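You operate a simulated robot arm through the tools that you are given. There is no shell and no other tool.

The job below is to be done with a simulated robot arm. You get a single attempt, and the scene is never put back.

Task
Swap the brown gasket for the large black one and grease it.
Fine: lay the brown gasket between the cover and the back edge of the bench, seat the new one in the groove and put the brush back in its pot.
Where things are to end (x, y in the base frame): brown gasket within 0.12 m of [0.64, -0.16].

The check looks at the end state, three seconds after you hand in, the way a careful person would. Anything else that was tipped, shoved, dropped, spilled or broken makes it a failure. Lids that push on must go on centred and level and be pressed home; caps that screw on are set level and turned clockwise until they are tight.

Robot
A 6-joint arm with a two-finger parallel gripper, fixed in place. Base frame: the origin is on the floor under the middle of its stand, x ahead of it, y to its left, z up; the work surface is at about z = 0.8. Lengths are in m, angles in rad, forces in N, time in s.
With the tool pointing down near the work surface it reaches from about 0.26 to 0.68 m from the base axis. Its first joint turns from -1.152 to 1.152 rad. Payload 2.9 kg.
The TCP is the grasp point between the finger pads, 0.03 m short of the fingertips. In the tool frame z runs along the fingers and y along their closing line. Largest opening 0.11 m; finger width 0.02, thickness 0.01; the body of the gripper, 0.048 by 0.112 m, starts 0.055 m behind the TCP.
Orientation is told as [roll, pitch, yaw] about the base's x, y, z axes, in that order, counted from this pose: with the fingers straight down and closing along the base's y, the tool's x points along the base's -x, its y along +y and its z along -z.

Tools
- The arm moves only by the tool step_arm. Its argument "plan" is a list of rows, each an object (a shift or turn left out is 0, a gripper value left out holds the last) with "delta_rot": the turn, a rotation vector about the tool's x, y, z in rad, a list of three; "translation": the shift along the tool's x, y, z in m, a list of three; "claw": the opening, from 0 (shut) to 1 (fully open). In form: [{"delta_rot": [rx, ry, rz], "translation": [dx, dy, dz], "claw": claw}, ...]. A call has 1 to 20 rows; each row shifts and turns the commanded pose from where the row before left it, along the tool's axes as they then stand. Each row takes 0.2 s and may step no farther than 0.05 m and 0.15 rad from the row before; otherwise, or with a gripper value out of range, the whole call is refused. A pose out of reach is approached as far as the arm can. The call stops where the force on the tool passes 40 N (or 10 N more than at its start, if that is more) or the arm is blocked; 0.2 s more then pass. Each finger travels about 0.108 m/s and halts on what it meets, pressing with about 30 N; the grip force reading is that of the motor and also rises with nothing between the fingers. The clock runs only during rows and for 0.2 s after the last one: add rows that do not move to give the fingers time. It gives the time, the measured TCP pose, the force on the tool (base axes), the opening and the grip force at its end, in the units of the frame above (readings bear some noise), with the torque about the TCP (base axes, N m) and any sound that the robot's microphone picked up, and new pictures: "views" is both (left out), scene, wrist or none.
- Cameras (640 x 400 px; columns grow to the right, rows downward): "scene" is fixed at [0.0487, 0.417, 1.3849]; the picture's right is [-0.95, -0.31, 0.00], its down [-0.17, 0.53, -0.83] and it looks along [0.26, -0.79, -0.56] (base axes); focal length 236 px, centre (320, 200). "wrist" rides on the gripper at [0.072, 0.017, -0.103] in the tool frame; the picture's right is [-0.23, 0.97, 0.00], its down [-0.76, -0.18, -0.62] and it looks along [-0.61, -0.14, 0.78] (tool axes); focal length 222 px, centre (320, 200). There is no depth. A picture from a camera that has moved, and an enlarged one, comes with that camera's place and axes in the base frame and with its lens.
- close_up(camera, box): a new picture of the part [left, top, right, bottom] of that camera's present view, enlarged. It takes no simulated time.
- hand_in(): hands the job in; it is judged then, once.

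Places have to be worked out from the pictures, the camera data and where the tool is seen. Open the gripper and draw the arm clear of the work before you hand the job in, unless the task says otherwise.

The tools are called after "Request:" as a command line: name --argument value ..., lists and objects as JSON in quotes. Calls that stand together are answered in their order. step_arm: Moves the arm, as the interface text tells. Its arguments: {"type":"object","properties":{"plan":{"type":"array"},"views":{"type":"string","enum":["both","scene","wrist","none"]}},"required":["plan"]} The other tools are called the same way: close_up (camera, box) takes an enlarged picture of a part of a camera's view; hand_in () hands the job in.

At the start:

```text
t: 0.0
eef_pos: [0.3964, -0.0416, 1.2631]
ee_rot: [-0.001, 0.001, -0.001]
wrist_force: [0.0, 0.4, -0.4]
torque: [-0.01, -0.01, -0.01]
width: 0.1098
grasp_force: 0.0
```

scene: 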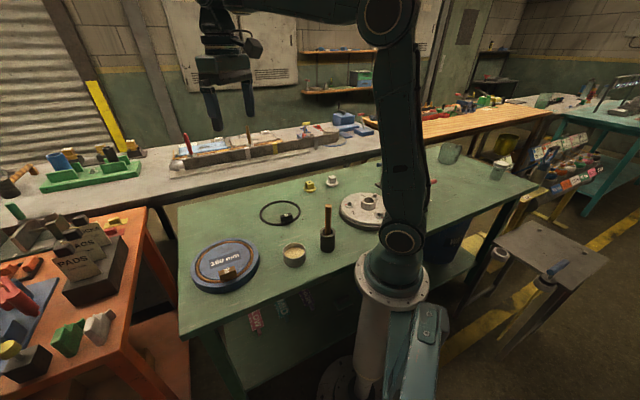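
wrist: 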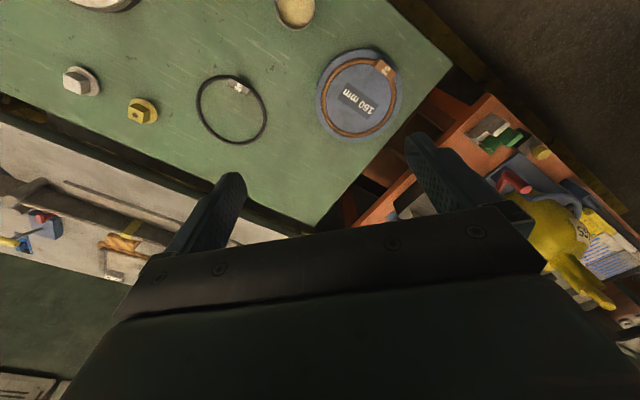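

The pictures show a cover (blue disc, "160 mm") with a brown gasket, a black ring, a grease pot, a brush in a pot, and other items. I look closer at each before moving.

Request:
close_up --camera "scene" --box '[170, 160, 370, 310]'

Request:
close_up --camera "wrist" --box '[180, 0, 460, 175]'

Request:
close_up --camera "scene" --box '[320, 130, 560, 280]'

```text
2.67 times, centred on (270, 235) of scene
camera zoom: at [0.0487, 0.417, 1.3849], right [-0.95, -0.31, 0.0], down [-0.17, 0.53, -0.83], along [0.26, -0.79, -0.56], focal length 630 px, centre (453, 107)
```

zoom: 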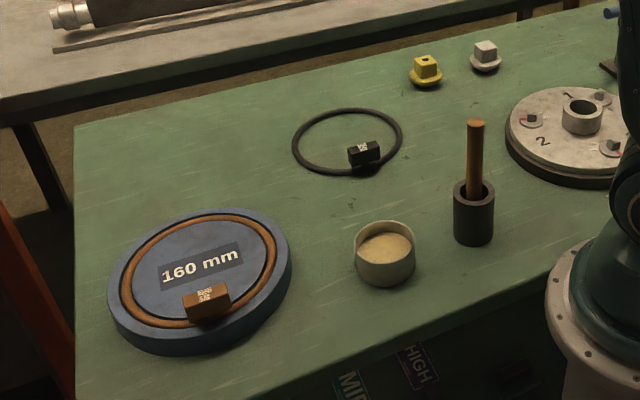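

```text
2.29 times, centred on (320, 88) of wrist
camera zoom: at [0.3245, -0.0238, 1.3659], right [0.23, 0.97, 0.0], down [0.76, -0.18, 0.62], along [0.61, -0.14, -0.78], focal length 508 px, centre (320, 457)
```

zoom: 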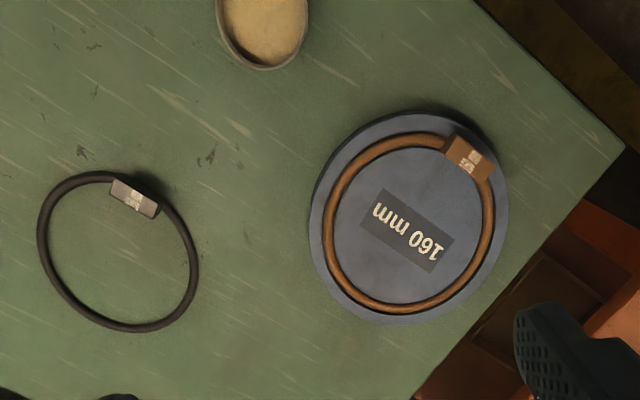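

```text
2.67 times, centred on (440, 205) of scene
camera zoom: at [0.0487, 0.417, 1.3849], right [-0.95, -0.31, 0.0], down [-0.17, 0.53, -0.83], along [0.26, -0.79, -0.56], focal length 630 px, centre (0, 187)
```

zoom: 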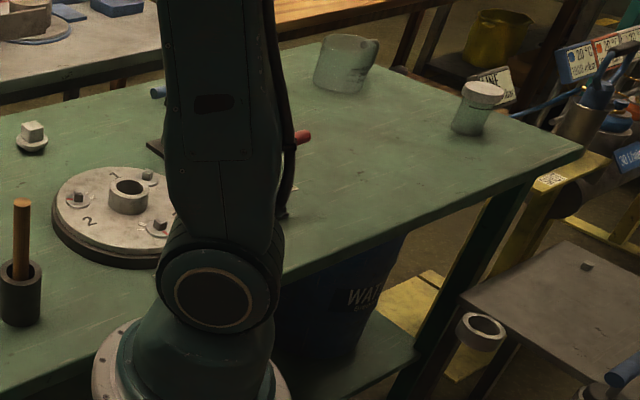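

The brown gasket's tab seems to be near (0.43, 0.09), the cover centre near (0.475, 0.04) and the black ring near (0.44, -0.27). I lower the arm to get a closer wrist view of the cover first.

Request:
step_arm --plan '[{"translation": [0.0102, 0.0187, 0.0405], "claw": 1}, {"translation": [0.0102, 0.0187, 0.0405]}, {"translation": [0.0102, 0.0187, 0.0405]}, {"translation": [0.0102, 0.0187, 0.0405]}, {"translation": [0.0102, 0.0187, 0.0405]}, {"translation": [0.0102, 0.0187, 0.0405]}, {}]'

```text
t: 1.6
eef_pos: [0.3375, 0.0704, 1.0191]
ee_rot: [0.0, -0.001, 0.002]
wrist_force: [0.4, 0.0, -0.2]
torque: [-0.01, 0.0, 0.03]
width: 0.11
grasp_force: 0.1
camera wrist: at [0.2646, 0.0888, 1.1236], right [0.23, 0.97, 0.0], down [0.76, -0.18, 0.62], along [0.61, -0.14, -0.78], focal length 222 px, centre (320, 200)
```

scene: 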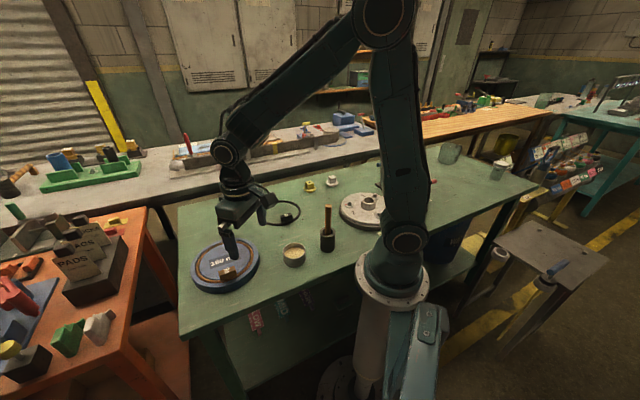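
wrist: 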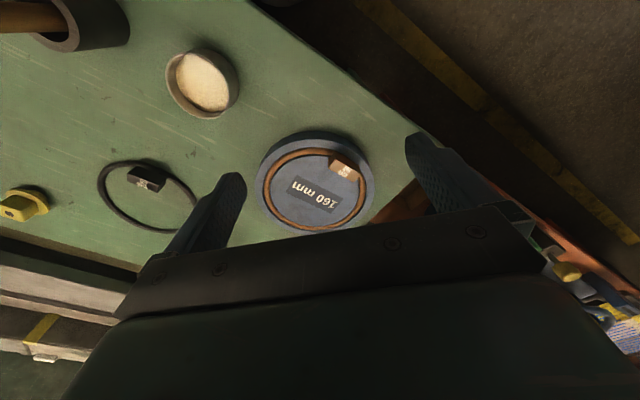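

Request:
close_up --camera "wrist" --box '[240, 110, 400, 250]'

Request:
close_up --camera "wrist" --box '[80, 130, 220, 240]'

Request:
close_up --camera "wrist" --box '[0, 0, 260, 130]'

```text
2.86 times, centred on (320, 180) of wrist
camera zoom: at [0.2646, 0.0888, 1.1236], right [0.23, 0.97, 0.0], down [0.76, -0.18, 0.62], along [0.61, -0.14, -0.78], focal length 635 px, centre (320, 257)
```

zoom: 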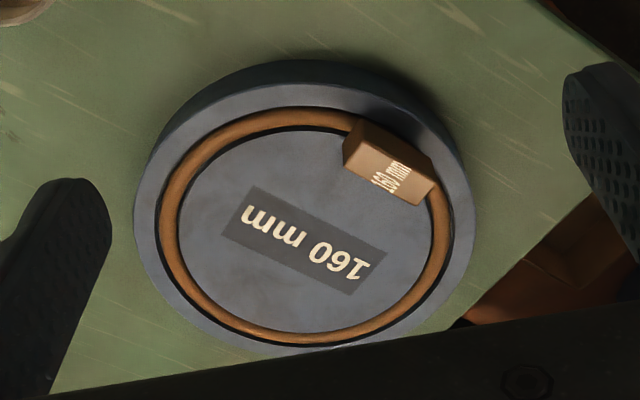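

```text
3.64 times, centred on (150, 185) of wrist
camera zoom: at [0.2646, 0.0888, 1.1236], right [0.23, 0.97, 0.0], down [0.76, -0.18, 0.62], along [0.61, -0.14, -0.78], focal length 808 px, centre (938, 254)
```

zoom: 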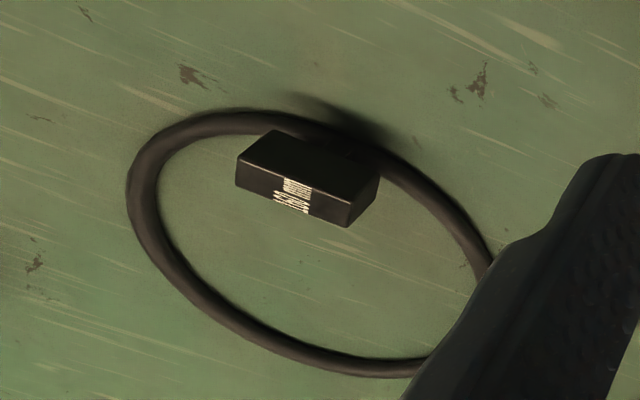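

```text
2.46 times, centred on (130, 65) of wrist
camera zoom: at [0.2646, 0.0888, 1.1236], right [0.23, 0.97, 0.0], down [0.76, -0.18, 0.62], along [0.61, -0.14, -0.78], focal length 547 px, centre (788, 532)
```

zoom: 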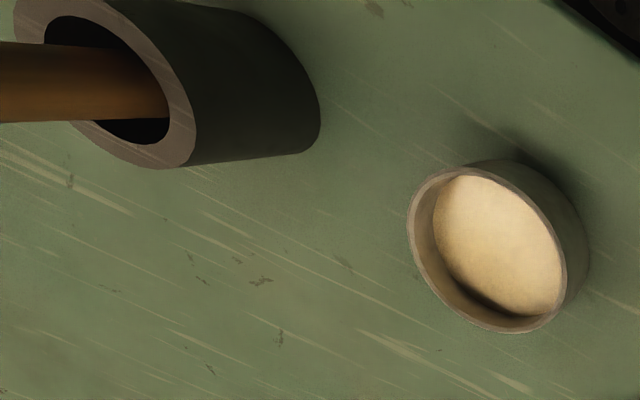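

The brown ring lies in the cover groove with a block-shaped tab at about (0.433, 0.086) in the radial direction ~127°. I turn the tool 0.646 rad so the fingers close radially and hover above the tab for a closer look.

Request:
step_arm --plan '[{"delta_rot": [0, 0, -0.1292]}, {"delta_rot": [0, 0, -0.1292]}, {"delta_rot": [0, 0, -0.1292]}, {"delta_rot": [0, 0, -0.1292]}, {"delta_rot": [0, 0, -0.1292]}, {"translation": [-0.0286, -0.015, 0.0233]}, {"translation": [-0.0286, -0.015, 0.0233]}, {"translation": [-0.0286, -0.015, 0.0233]}, {}]'

```text
t: 3.6
eef_pos: [0.4305, 0.0873, 0.9496]
ee_rot: [0.0, 0.001, 0.646]
wrist_force: [-0.6, 0.0, 0.0]
torque: [0.01, 0.0, 0.01]
width: 0.1103
grasp_force: 0.0
camera wrist: at [0.3633, 0.058, 1.053], right [-0.4, 0.91, 0.0], down [0.71, 0.32, 0.62], along [0.57, 0.25, -0.78], focal length 222 px, centre (320, 200)
```

scene: 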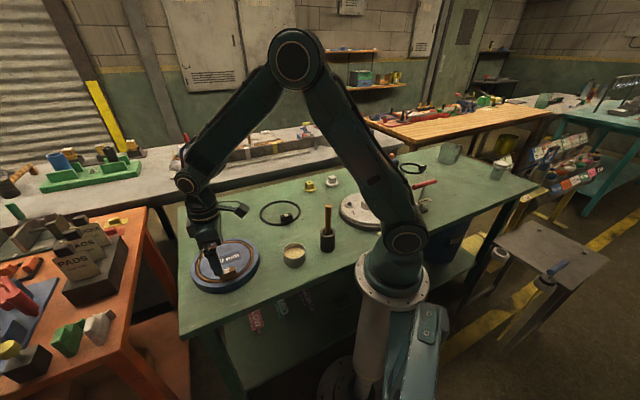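
wrist: 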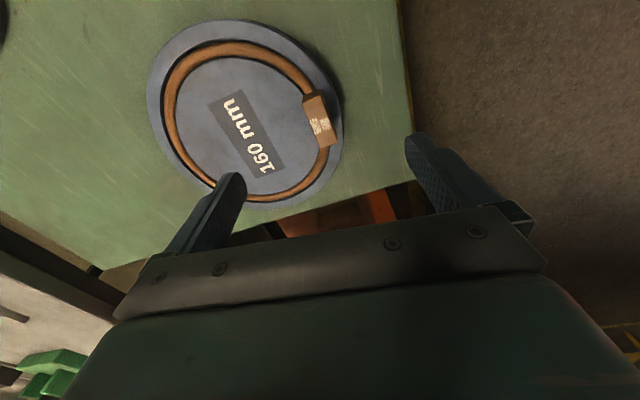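

A second black ring has come into view at the right of the bench (scene px 412,168). I zoom in on both black rings and the tab.

Request:
close_up --camera "scene" --box '[380, 140, 480, 210]'

Request:
close_up --camera "scene" --box '[240, 170, 380, 260]'

Request:
close_up --camera "wrist" --box '[130, 10, 370, 220]'

```text
5.71 times, centred on (430, 175) of scene
camera zoom: at [0.0487, 0.417, 1.3849], right [-0.95, -0.31, 0.0], down [-0.17, 0.53, -0.83], along [0.26, -0.79, -0.56], focal length 1350 px, centre (-309, 343)
```

zoom: 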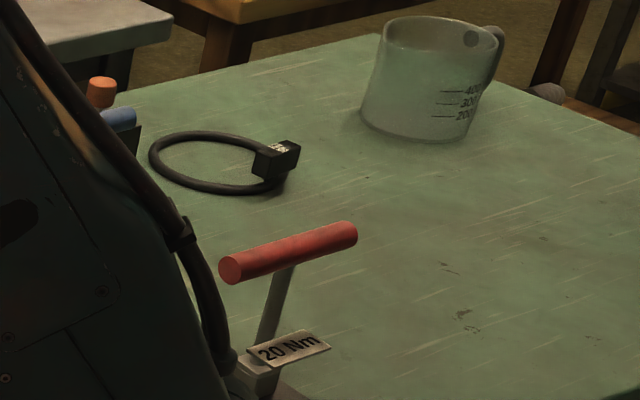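

```text
4.44 times, centred on (310, 215) of scene
camera zoom: at [0.0487, 0.417, 1.3849], right [-0.95, -0.31, 0.0], down [-0.17, 0.53, -0.83], along [0.26, -0.79, -0.56], focal length 1050 px, centre (364, 133)
```

zoom: 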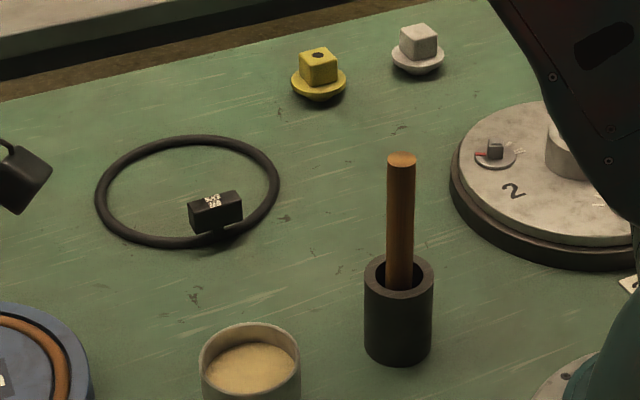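

```text
1.90 times, centred on (250, 115) of wrist
camera zoom: at [0.3633, 0.058, 1.053], right [-0.4, 0.91, 0.0], down [0.71, 0.32, 0.62], along [0.57, 0.25, -0.78], focal length 423 px, centre (453, 362)
```

zoom: 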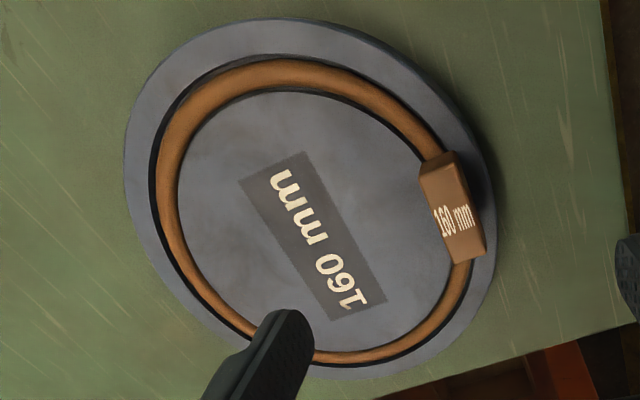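

Request:
close_up --camera "wrist" --box '[280, 70, 360, 170]'

Request:
close_up --camera "scene" --box '[190, 225, 270, 300]'

```text
4.00 times, centred on (320, 120) of wrist
camera zoom: at [0.3633, 0.058, 1.053], right [-0.4, 0.91, 0.0], down [0.71, 0.32, 0.62], along [0.57, 0.25, -0.78], focal length 888 px, centre (320, 520)
```

zoom: 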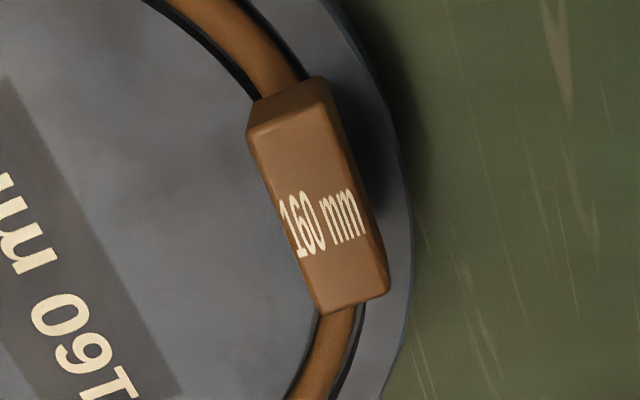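

```text
5.33 times, centred on (230, 262) of scene
camera zoom: at [0.0487, 0.417, 1.3849], right [-0.95, -0.31, 0.0], down [-0.17, 0.53, -0.83], along [0.26, -0.79, -0.56], focal length 1260 px, centre (800, -133)
```

zoom: 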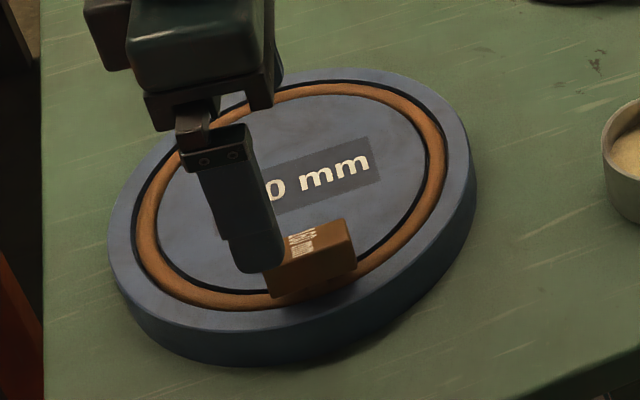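

Only the large ring is ~160 mm (the other is ~130 mm), so the one at (0.44, -0.27) is the right replacement. The brown tab is about 41 x 16 mm, at (0.4245, 0.085), top z ≈ 0.863, long axis at ~43.5°. I align yaw to 0.759 and hover at z ≈ 0.90.

Request:
step_arm --plan '[{"delta_rot": [0, 0, -0.113]}, {"translation": [0.0029, 0.0014, 0.02]}, {"translation": [0.0028, 0.0013, 0.02]}, {}]'

Request:
close_up --camera "wrist" --box '[200, 60, 440, 220]'

```text
t: 4.6
eef_pos: [0.4234, 0.0836, 0.9101]
ee_rot: [0.001, 0.001, 0.759]
wrist_force: [-0.5, 1.0, 0.2]
torque: [-0.02, 0.01, 0.01]
width: 0.1102
grasp_force: 0.0
camera wrist: at [0.3608, 0.0468, 1.0129], right [-0.51, 0.86, 0.0], down [0.67, 0.4, 0.62], along [0.54, 0.31, -0.78], focal length 222 px, centre (320, 200)
```

scene: 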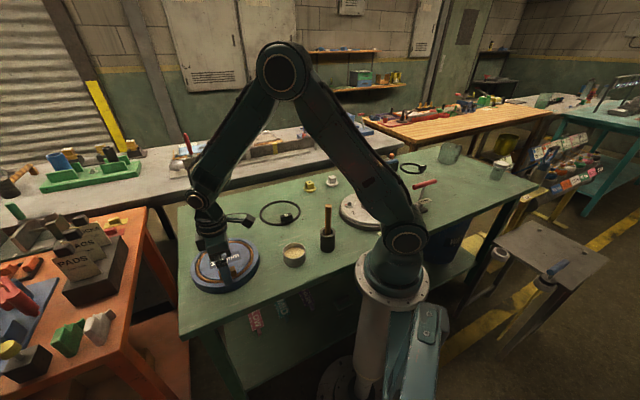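
wrist: 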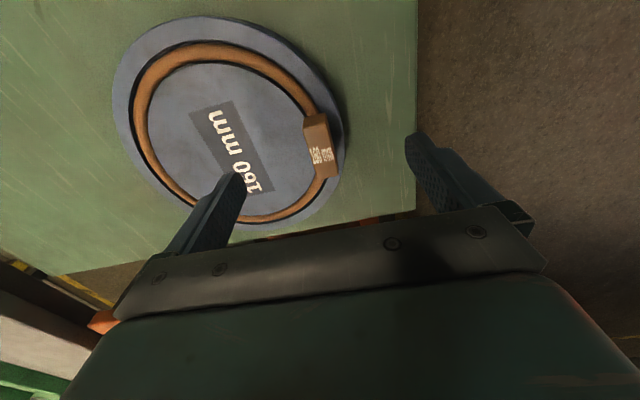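

```text
2.50 times, centred on (320, 140) of wrist
camera zoom: at [0.3608, 0.0468, 1.0129], right [-0.51, 0.86, 0.0], down [0.67, 0.4, 0.62], along [0.54, 0.31, -0.78], focal length 555 px, centre (320, 350)
```

zoom: 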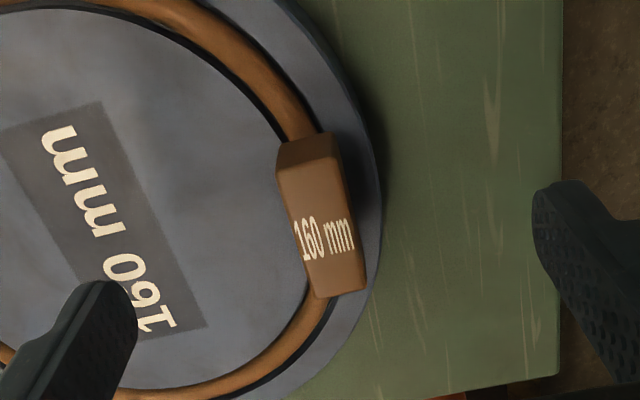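

The tab is centred under the TCP and aligned with the fingers (within ~1 mm). I descend to TCP z ≈ 0.872 and close on the tab.

Request:
step_arm --plan '[{"translation": [0, 0, 0.02]}, {"translation": [0, 0, 0.018]}, {}, {"claw": 0.0}, {}, {}, {}, {}]'

Request:
close_up --camera "wrist" --box '[200, 60, 440, 220]'

Request:
close_up --camera "scene" --box '[180, 190, 300, 300]'

```text
t: 6.4
eef_pos: [0.4255, 0.0856, 0.8716]
ee_rot: [0.0, -0.002, 0.759]
wrist_force: [-1.1, 4.4, 0.0]
torque: [0.07, 0.07, 0.33]
width: 0.0171
grasp_force: 29.9
camera wrist: at [0.3618, 0.0486, 0.9756], right [-0.51, 0.86, 0.0], down [0.67, 0.4, 0.62], along [0.54, 0.32, -0.78], focal length 222 px, centre (320, 200)
```

scene: 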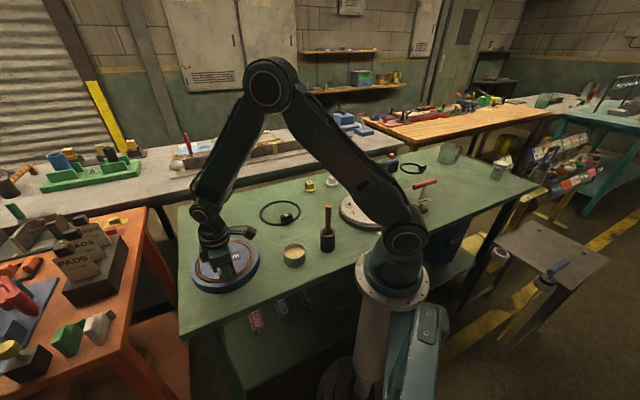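
wrist: 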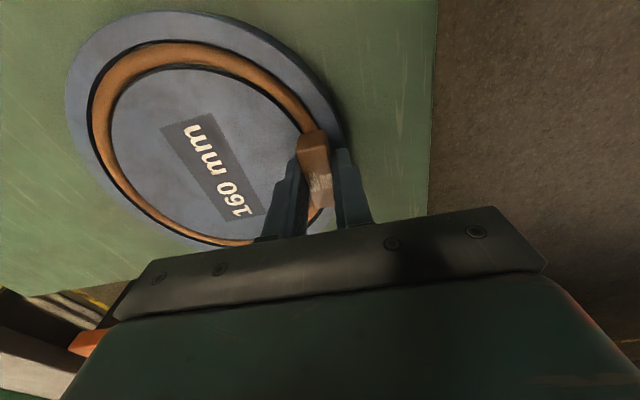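

```text
2.50 times, centred on (320, 140) of wrist
camera zoom: at [0.3618, 0.0486, 0.9756], right [-0.51, 0.86, 0.0], down [0.67, 0.4, 0.62], along [0.54, 0.32, -0.78], focal length 555 px, centre (320, 350)
```

zoom: 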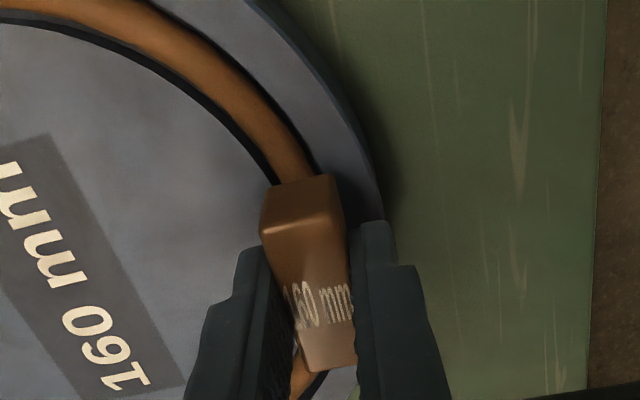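

```text
3.64 times, centred on (240, 245) of scene
camera zoom: at [0.0486, 0.417, 1.3849], right [-0.95, -0.31, 0.0], down [-0.17, 0.53, -0.83], along [0.26, -0.79, -0.56], focal length 859 px, centre (611, 36)
```

zoom: 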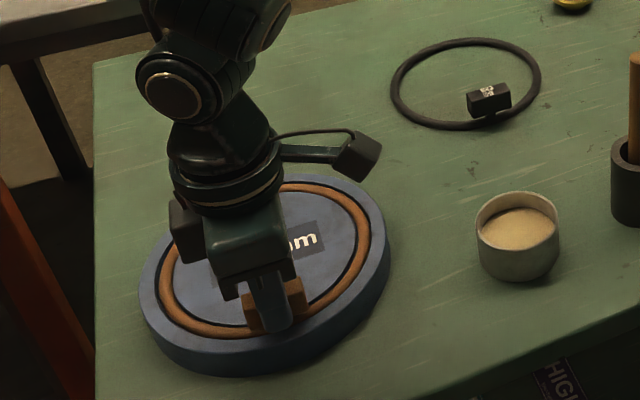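

The tab is gripped (width 17 mm, 30 N). I take another pose reading for reference, then lift straight up slowly and check that the ring comes along.

Request:
step_arm --plan '[{}]' --views "none"

Request:
step_arm --plan '[{}]' --views "none"

Request:
step_arm --plan '[{"translation": [0, 0, -0.01]}, {"translation": [0, 0, -0.01]}, {"translation": [0, 0, -0.02]}, {"translation": [0, 0, -0.02]}, {}]'

Request:
close_up --camera "scene" --box '[180, 180, 300, 300]'

Request:
close_up --camera "wrist" --box '[200, 60, 440, 220]'

```text
t: 6.8
eef_pos: [0.4256, 0.0852, 0.8735]
ee_rot: [0.0, 0.001, 0.761]
wrist_force: [-0.8, 4.4, -0.4]
torque: [0.08, 0.0, 0.35]
width: 0.0168
grasp_force: 29.9
```

```text
t: 7.2
eef_pos: [0.425, 0.0852, 0.8717]
ee_rot: [0.001, 0.0, 0.759]
wrist_force: [-1.0, 6.4, 0.2]
torque: [0.16, 0.04, 0.39]
width: 0.0171
grasp_force: 29.6
```

```text
t: 8.4
eef_pos: [0.4255, 0.0856, 0.9306]
ee_rot: [0.002, 0.0, 0.759]
wrist_force: [0.4, 0.1, -1.4]
torque: [0.0, 0.05, 0.03]
width: 0.0171
grasp_force: 30.3
camera wrist: at [0.3616, 0.0483, 1.0343], right [-0.51, 0.86, 0.0], down [0.67, 0.39, 0.62], along [0.54, 0.31, -0.78], focal length 222 px, centre (320, 200)
```

scene: 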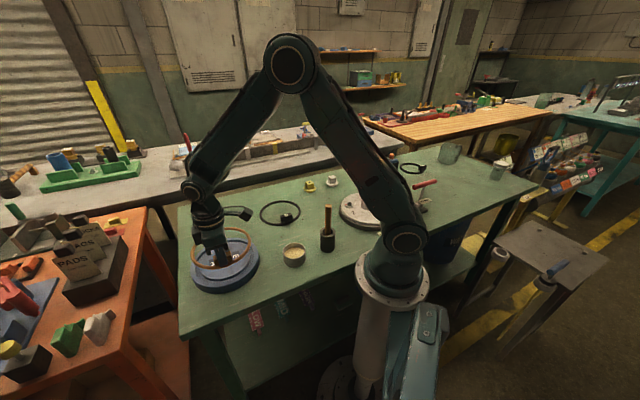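
wrist: 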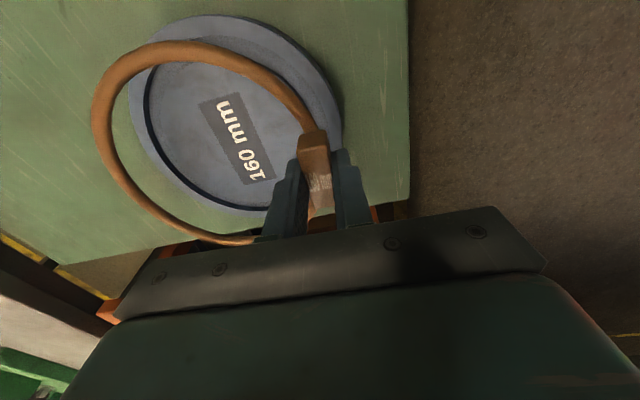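

```text
3.33 times, centred on (240, 240) of scene
camera zoom: at [0.0487, 0.417, 1.3849], right [-0.95, -0.31, 0.0], down [-0.17, 0.53, -0.83], along [0.26, -0.79, -0.56], focal length 787 px, centre (587, 67)
```

zoom: 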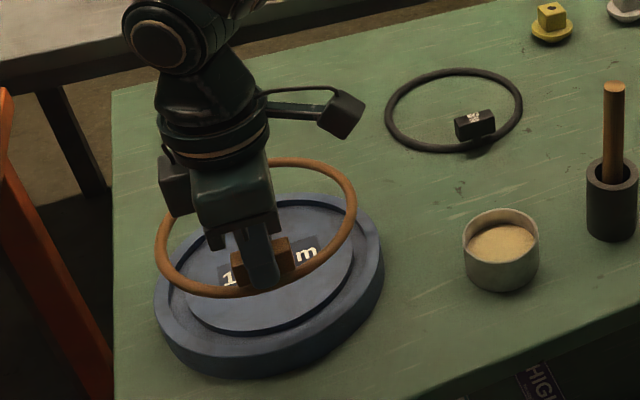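

```text
2.50 times, centred on (320, 140) of wrist
camera zoom: at [0.3616, 0.0483, 1.0343], right [-0.51, 0.86, 0.0], down [0.67, 0.39, 0.62], along [0.54, 0.31, -0.78], focal length 555 px, centre (320, 350)
```

zoom: 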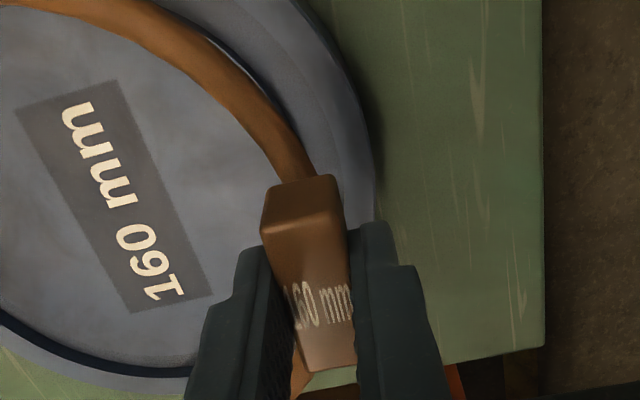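

The ring is held level and the cover stayed put. I carry it to a ring centre near (0.635, -0.155), i.e. tab at about (0.58, -0.097), keeping height.

Request:
step_arm --plan '[{"translation": [0.00227, -0.0398, 0]}, {"translation": [0.00227, -0.0398, 0]}, {"translation": [0.00227, -0.0398, 0]}, {"translation": [0.00227, -0.0398, 0]}, {"translation": [0.00227, -0.0398, 0]}, {"translation": [0.00227, -0.0398, 0]}, {}, {}]'

Request:
close_up --camera "scene" --box '[170, 150, 350, 300]'

```text
t: 10.2
eef_pos: [0.5786, -0.0985, 0.9326]
ee_rot: [-0.001, 0.001, 0.759]
wrist_force: [0.3, -0.5, 0.0]
torque: [0.01, 0.03, -0.01]
width: 0.0167
grasp_force: 30.4
camera wrist: at [0.5156, -0.135, 1.0357], right [-0.51, 0.86, 0.0], down [0.67, 0.4, 0.62], along [0.54, 0.32, -0.78], focal length 222 px, centre (320, 200)
```

scene: 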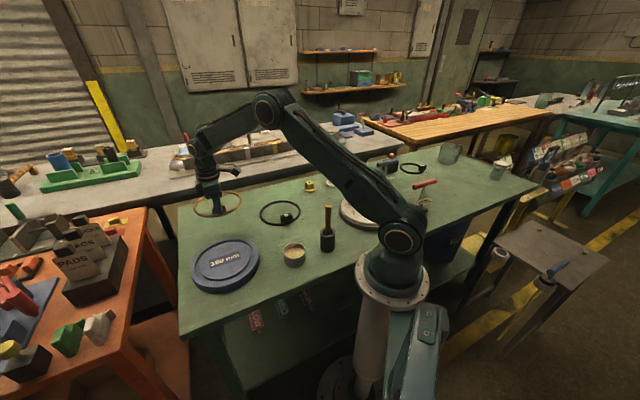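
wrist: 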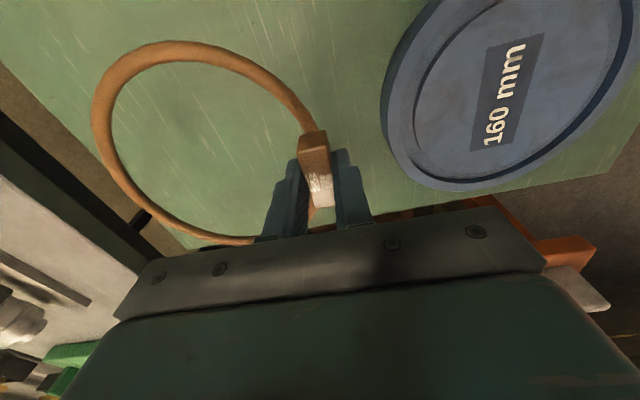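

```text
2.67 times, centred on (260, 225) of scene
camera zoom: at [0.0487, 0.4169, 1.3849], right [-0.95, -0.31, 0.0], down [-0.17, 0.53, -0.83], along [0.26, -0.79, -0.56], focal length 630 px, centre (480, 133)
```

zoom: 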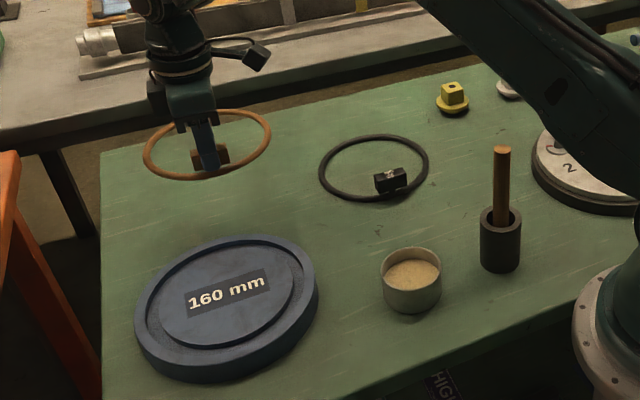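

Now the empty groove is visible; I zoom in on it and on the held ring before lowering.

Request:
close_up --camera "wrist" --box '[370, 0, 640, 200]'

Request:
close_up --camera "scene" --box '[180, 225, 280, 305]'

Request:
close_up --camera "scene" --box '[180, 170, 260, 240]'

```text
2.00 times, centred on (505, 100) of wrist
camera zoom: at [0.5156, -0.135, 1.0357], right [-0.51, 0.86, 0.0], down [0.67, 0.4, 0.62], along [0.54, 0.32, -0.78], focal length 444 px, centre (-50, 400)
```

zoom: 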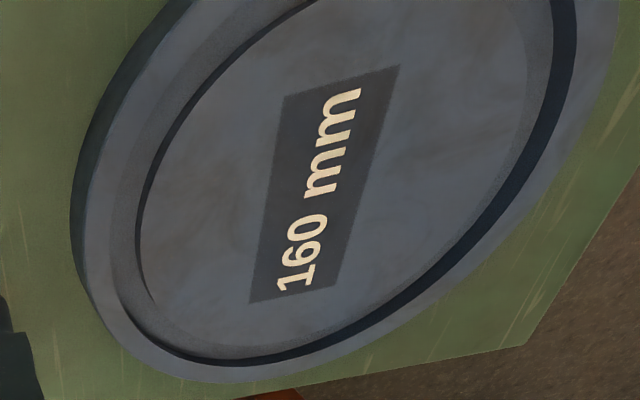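

```text
5.00 times, centred on (230, 265) of scene
camera zoom: at [0.0487, 0.4169, 1.3849], right [-0.95, -0.31, 0.0], down [-0.17, 0.53, -0.83], along [0.26, -0.79, -0.56], focal length 1181 px, centre (770, -125)
```

zoom: 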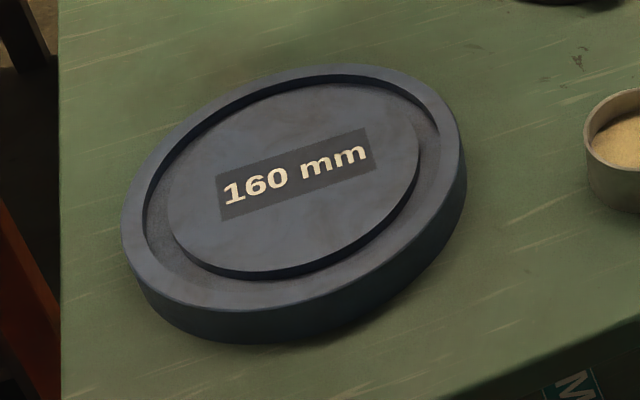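

```text
5.71 times, centred on (220, 205) of scene
camera zoom: at [0.0487, 0.4169, 1.3849], right [-0.95, -0.31, 0.0], down [-0.17, 0.53, -0.83], along [0.26, -0.79, -0.56], focal length 1350 px, centre (891, 171)
```

zoom: 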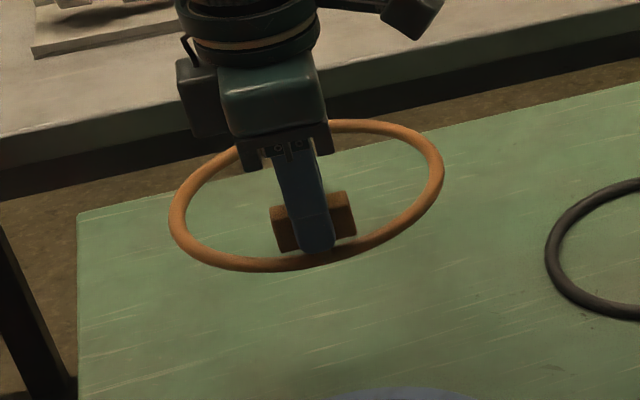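

The groove is about 13 mm wide around a raised centre, roughly 0.079 m radius. I lower the brown ring to TCP z ≈ 0.86 and check its clearance to the bench.

Request:
step_arm --plan '[{"translation": [0, 0, 0.02]}, {"translation": [0, 0, 0.02]}, {"translation": [0, 0, 0.02]}, {"translation": [0, 0, 0.012]}, {}]'

Request:
close_up --camera "scene" --box '[180, 170, 260, 240]'

```text
t: 11.4
eef_pos: [0.5803, -0.0984, 0.8601]
ee_rot: [0.0, -0.001, 0.76]
wrist_force: [-0.1, 0.0, -1.2]
torque: [0.06, 0.01, 0.02]
width: 0.017
grasp_force: 30.0
camera wrist: at [0.5167, -0.1349, 0.9636], right [-0.51, 0.86, 0.0], down [0.67, 0.39, 0.62], along [0.54, 0.32, -0.78], focal length 222 px, centre (320, 200)
```

scene: 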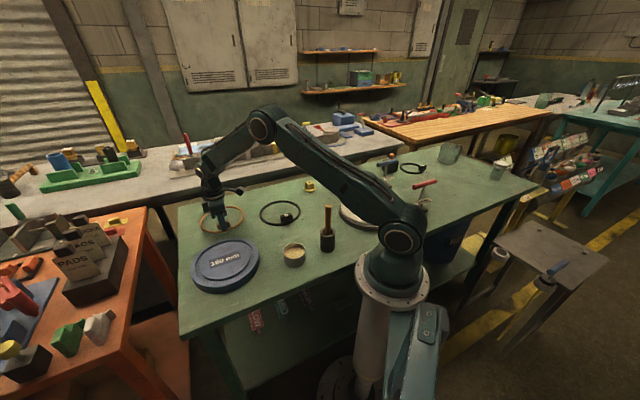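
wrist: 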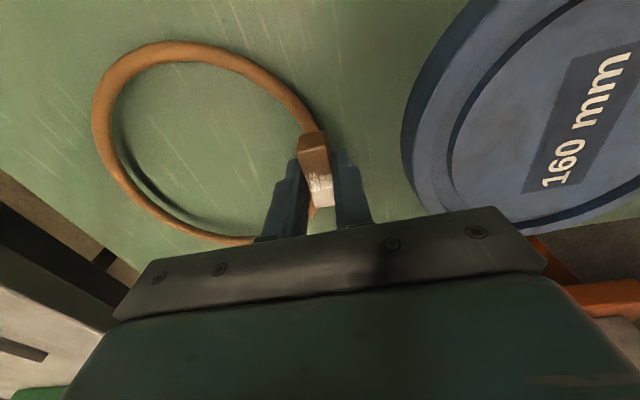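

```text
5.71 times, centred on (220, 205) of scene
camera zoom: at [0.0487, 0.417, 1.3849], right [-0.95, -0.31, 0.0], down [-0.17, 0.53, -0.83], along [0.26, -0.79, -0.56], focal length 1350 px, centre (891, 171)
```

zoom: 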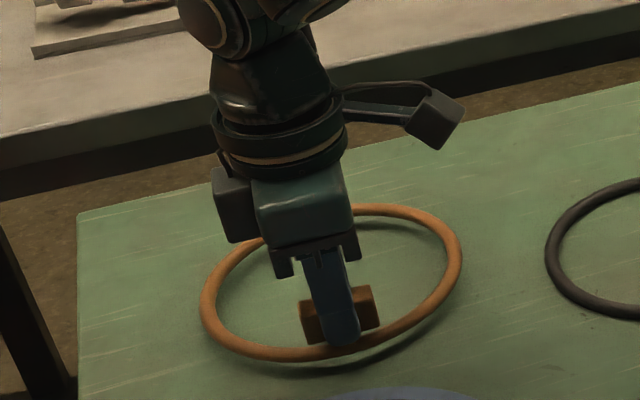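

Shadows show the ring is still ~1 cm above the bench. I lower in small steps while watching the force.

Request:
step_arm --plan '[{"translation": [0, 0, 0.003]}, {"translation": [0, 0, 0.003]}, {"translation": [0, 0, 0.003]}, {}]' --views "none"

Request:
close_up --camera "scene" --box '[180, 170, 260, 240]'

Request:
close_up --camera "wrist" --box '[80, 20, 380, 260]'

```text
t: 12.4
eef_pos: [0.5797, -0.0988, 0.852]
ee_rot: [-0.001, -0.001, 0.76]
wrist_force: [-0.2, -0.3, -1.1]
torque: [0.01, 0.01, -0.01]
width: 0.0169
grasp_force: 30.1
```

```text
5.71 times, centred on (220, 205) of scene
camera zoom: at [0.0487, 0.417, 1.3849], right [-0.95, -0.31, 0.0], down [-0.17, 0.53, -0.83], along [0.26, -0.79, -0.56], focal length 1350 px, centre (891, 171)
```

zoom: 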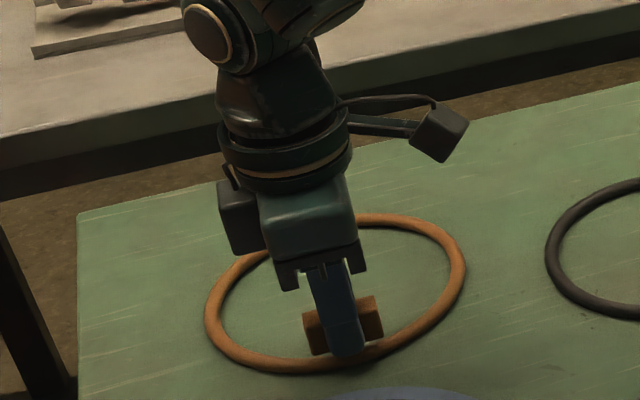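

```text
1.67 times, centred on (230, 140) of wrist
camera zoom: at [0.5163, -0.1353, 0.9544], right [-0.51, 0.86, 0.0], down [0.67, 0.39, 0.62], along [0.54, 0.31, -0.78], focal length 370 px, centre (470, 300)
```

zoom: 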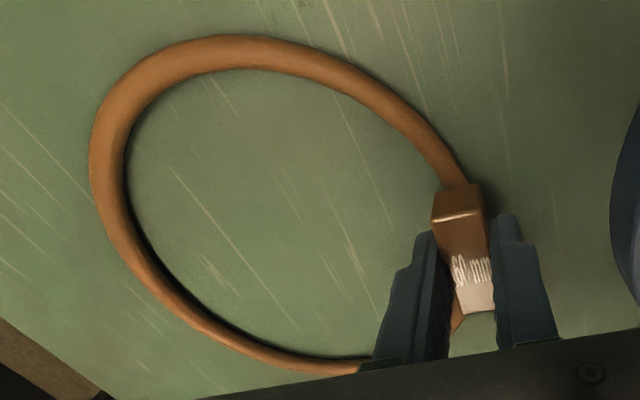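

Nearly touching; I go down in 1.5 mm rows.

Request:
step_arm --plan '[{"translation": [0, 0, 0.0015]}, {"translation": [0, 0, 0.0015]}, {}]' --views "none"

Request:
step_arm --plan '[{"translation": [0, 0, 0.0015]}, {}]' --views "none"

Request:
close_up --camera "scene" --box '[180, 170, 260, 240]'

Request:
close_up --camera "wrist" --box '[80, 20, 380, 260]'

```text
t: 13.2
eef_pos: [0.5795, -0.0989, 0.8504]
ee_rot: [-0.002, -0.002, 0.76]
wrist_force: [-5.5, 0.1, 21.3]
torque: [-0.16, 0.3, -0.01]
width: 0.0169
grasp_force: 29.7
```

```text
t: 13.8
eef_pos: [0.5802, -0.0981, 0.851]
ee_rot: [-0.004, -0.002, 0.761]
wrist_force: [-3.0, 0.9, 4.4]
torque: [0.02, 0.18, -0.01]
width: 0.0168
grasp_force: 30.2
stopped in row 2: the force on the tool passed its limit at 40 N (the readings are from after the stop); the commanded pose is now the measured one
```

```text
5.71 times, centred on (220, 205) of scene
camera zoom: at [0.0485, 0.417, 1.3849], right [-0.95, -0.31, 0.0], down [-0.17, 0.53, -0.83], along [0.26, -0.79, -0.56], focal length 1350 px, centre (891, 171)
```

zoom: 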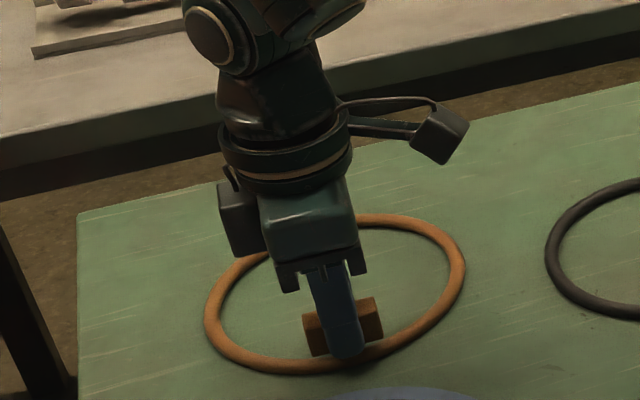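

```text
1.67 times, centred on (230, 140) of wrist
camera zoom: at [0.5162, -0.1353, 0.9531], right [-0.51, 0.86, 0.0], down [0.67, 0.4, 0.63], along [0.54, 0.32, -0.78], focal length 370 px, centre (470, 300)
```

zoom: 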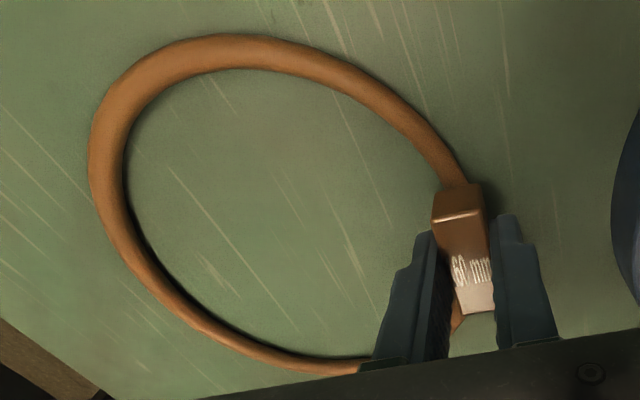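

The ring touches the bench (21 N at TCP z 0.8505). I open only partway (so the outer finger doesn't reach the cover) and lift straight up.

Request:
step_arm --plan '[{"translation": [0, 0, -0.0005]}, {"claw": 0.4}, {"claw": 0.4}, {"claw": 0.4}, {"translation": [0, 0, -0.01]}, {"translation": [0, 0, -0.03]}, {"translation": [0, 0, -0.04]}, {}]'

Request:
close_up --camera "scene" --box '[170, 160, 330, 300]'

Request:
close_up --camera "wrist" --box '[80, 20, 380, 260]'

```text
t: 15.6
eef_pos: [0.5806, -0.0981, 0.9322]
ee_rot: [0.0, -0.004, 0.761]
wrist_force: [-0.2, 0.2, 0.1]
torque: [0.0, 0.02, 0.03]
width: 0.0439
grasp_force: 0.1
camera wrist: at [0.517, -0.1346, 1.0347], right [-0.51, 0.86, 0.0], down [0.67, 0.4, 0.63], along [0.54, 0.32, -0.78], focal length 222 px, centre (320, 200)
```

scene: 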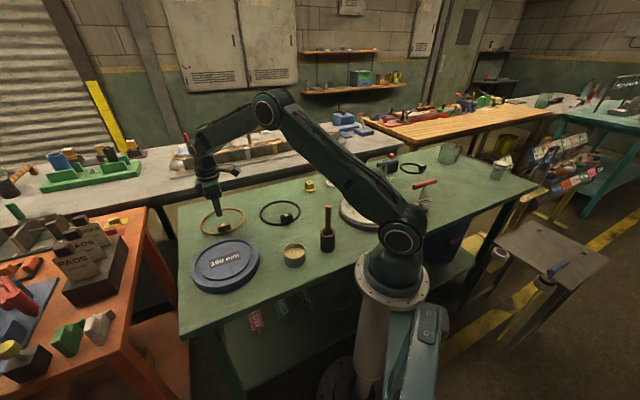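
wrist: 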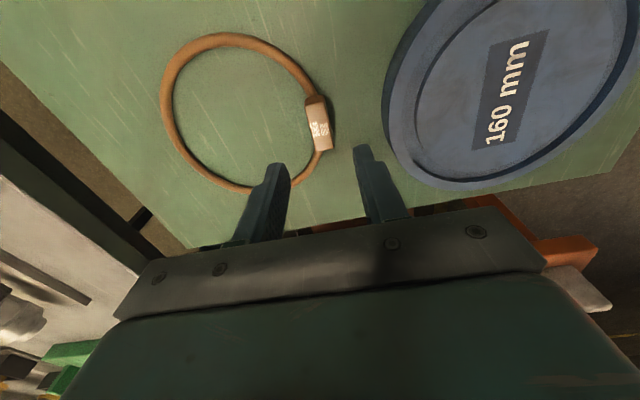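

```text
2.86 times, centred on (250, 230) of scene
camera zoom: at [0.0486, 0.417, 1.3849], right [-0.95, -0.31, 0.0], down [-0.17, 0.53, -0.83], along [0.26, -0.79, -0.56], focal length 675 px, centre (520, 114)
```

zoom: 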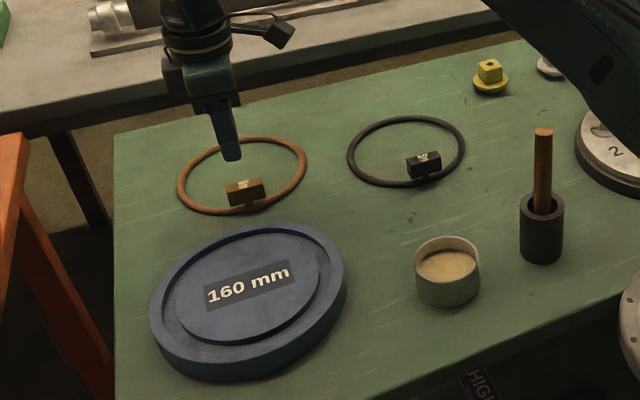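

```text
1.67 times, centred on (230, 140) of wrist
camera zoom: at [0.517, -0.1346, 1.0347], right [-0.51, 0.86, 0.0], down [0.67, 0.4, 0.63], along [0.54, 0.32, -0.78], focal length 370 px, centre (470, 300)
```

zoom: 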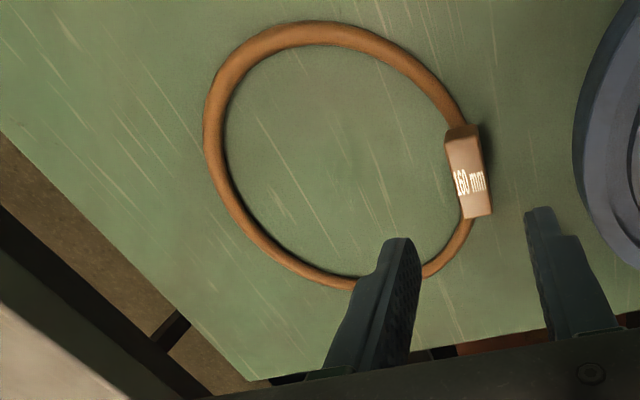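

The brown gasket lies flat at ring centre ≈ (0.635, -0.156). Next I go above the black ring's tab, estimated at about (0.39, -0.219), top z ≈ 0.84.

Request:
step_arm --plan '[{"translation": [0.0443, 0.0088, 0]}, {"translation": [0.0443, 0.0088, 0]}, {"translation": [0.0443, 0.0088, 0]}, {"translation": [0.0443, 0.0088, 0]}, {"translation": [0.0443, 0.0088, 0], "claw": 1}, {"delta_rot": [0, -0.003, 0]}, {}]'

Request:
close_up --camera "wrist" --box '[200, 60, 440, 220]'

```text
t: 17.2
eef_pos: [0.389, -0.2196, 0.9299]
ee_rot: [-0.004, -0.005, 0.762]
wrist_force: [0.6, -1.0, -0.6]
torque: [-0.02, 0.0, 0.0]
width: 0.11
grasp_force: 0.0
camera wrist: at [0.3259, -0.2558, 1.032], right [-0.51, 0.86, 0.0], down [0.67, 0.39, 0.63], along [0.54, 0.32, -0.78], focal length 222 px, centre (320, 200)
```

scene: 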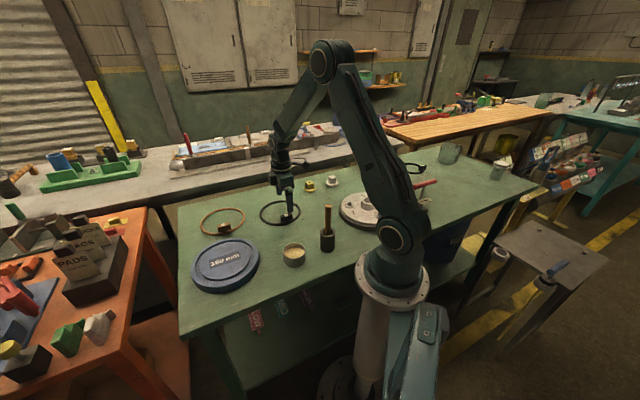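
wrist: 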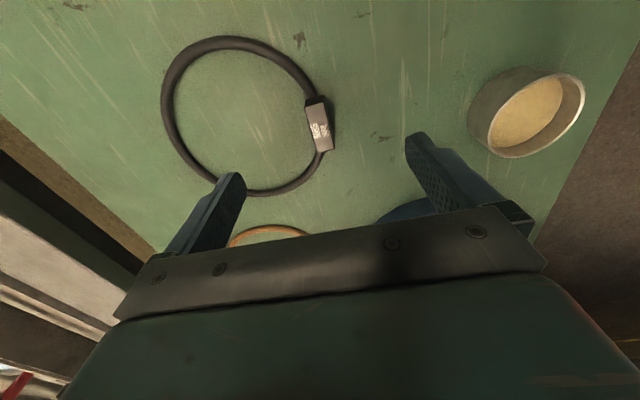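

```text
2.50 times, centred on (320, 140) of wrist
camera zoom: at [0.3259, -0.2558, 1.032], right [-0.51, 0.86, 0.0], down [0.67, 0.39, 0.63], along [0.54, 0.32, -0.78], focal length 555 px, centre (320, 350)
```

zoom: 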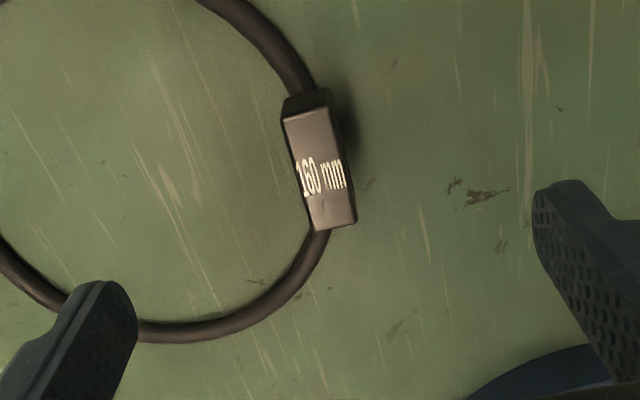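

The black tab also reads "160 mm" and is aligned with the tool. I take out the small tilt, shift 2 mm and lower to z ≈ 0.88 to check the centring again.

Request:
step_arm --plan '[{"delta_rot": [-0.005, 0.0005, 0], "translation": [0.0024, 0.0005, 0.025]}, {"translation": [0, 0, 0.025]}, {}]'

Request:
close_up --camera "wrist" --box '[200, 60, 440, 220]'

Request:
step_arm --plan '[{}]' --views "none"

```text
t: 18.0
eef_pos: [0.3891, -0.2198, 0.8786]
ee_rot: [0.003, -0.004, 0.763]
wrist_force: [-0.2, 0.4, -0.1]
torque: [0.01, -0.01, -0.02]
width: 0.1102
grasp_force: 0.0
camera wrist: at [0.3247, -0.2575, 0.982], right [-0.51, 0.86, 0.0], down [0.67, 0.39, 0.63], along [0.54, 0.32, -0.78], focal length 222 px, centre (320, 200)
```

scene: 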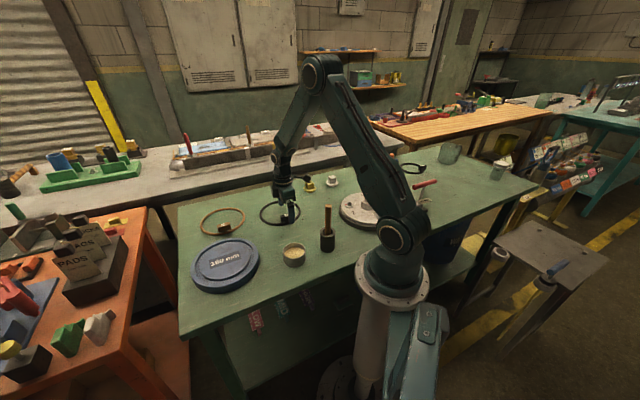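
wrist: 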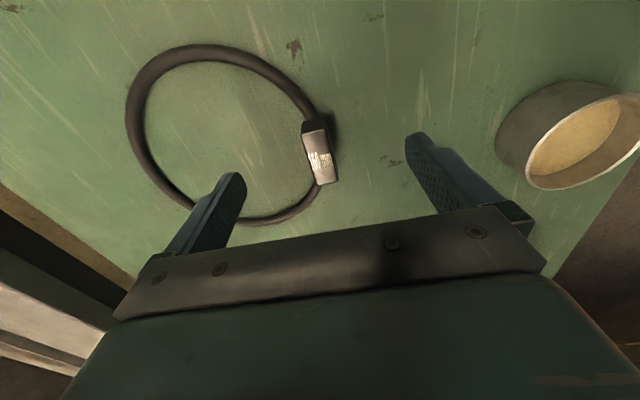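

```text
2.50 times, centred on (320, 140) of wrist
camera zoom: at [0.3247, -0.2575, 0.982], right [-0.51, 0.86, 0.0], down [0.67, 0.39, 0.63], along [0.54, 0.32, -0.78], focal length 555 px, centre (320, 350)
```

zoom: 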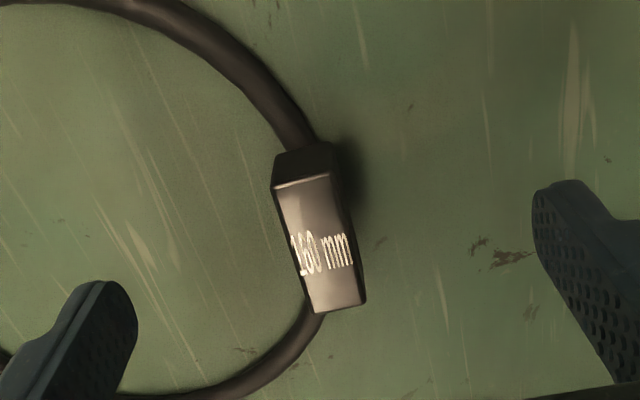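

```text
t: 18.4
eef_pos: [0.3871, -0.2205, 0.8796]
ee_rot: [0.002, -0.005, 0.761]
wrist_force: [-0.1, -0.2, -0.9]
torque: [0.05, 0.01, 0.05]
width: 0.1098
grasp_force: 0.0
```

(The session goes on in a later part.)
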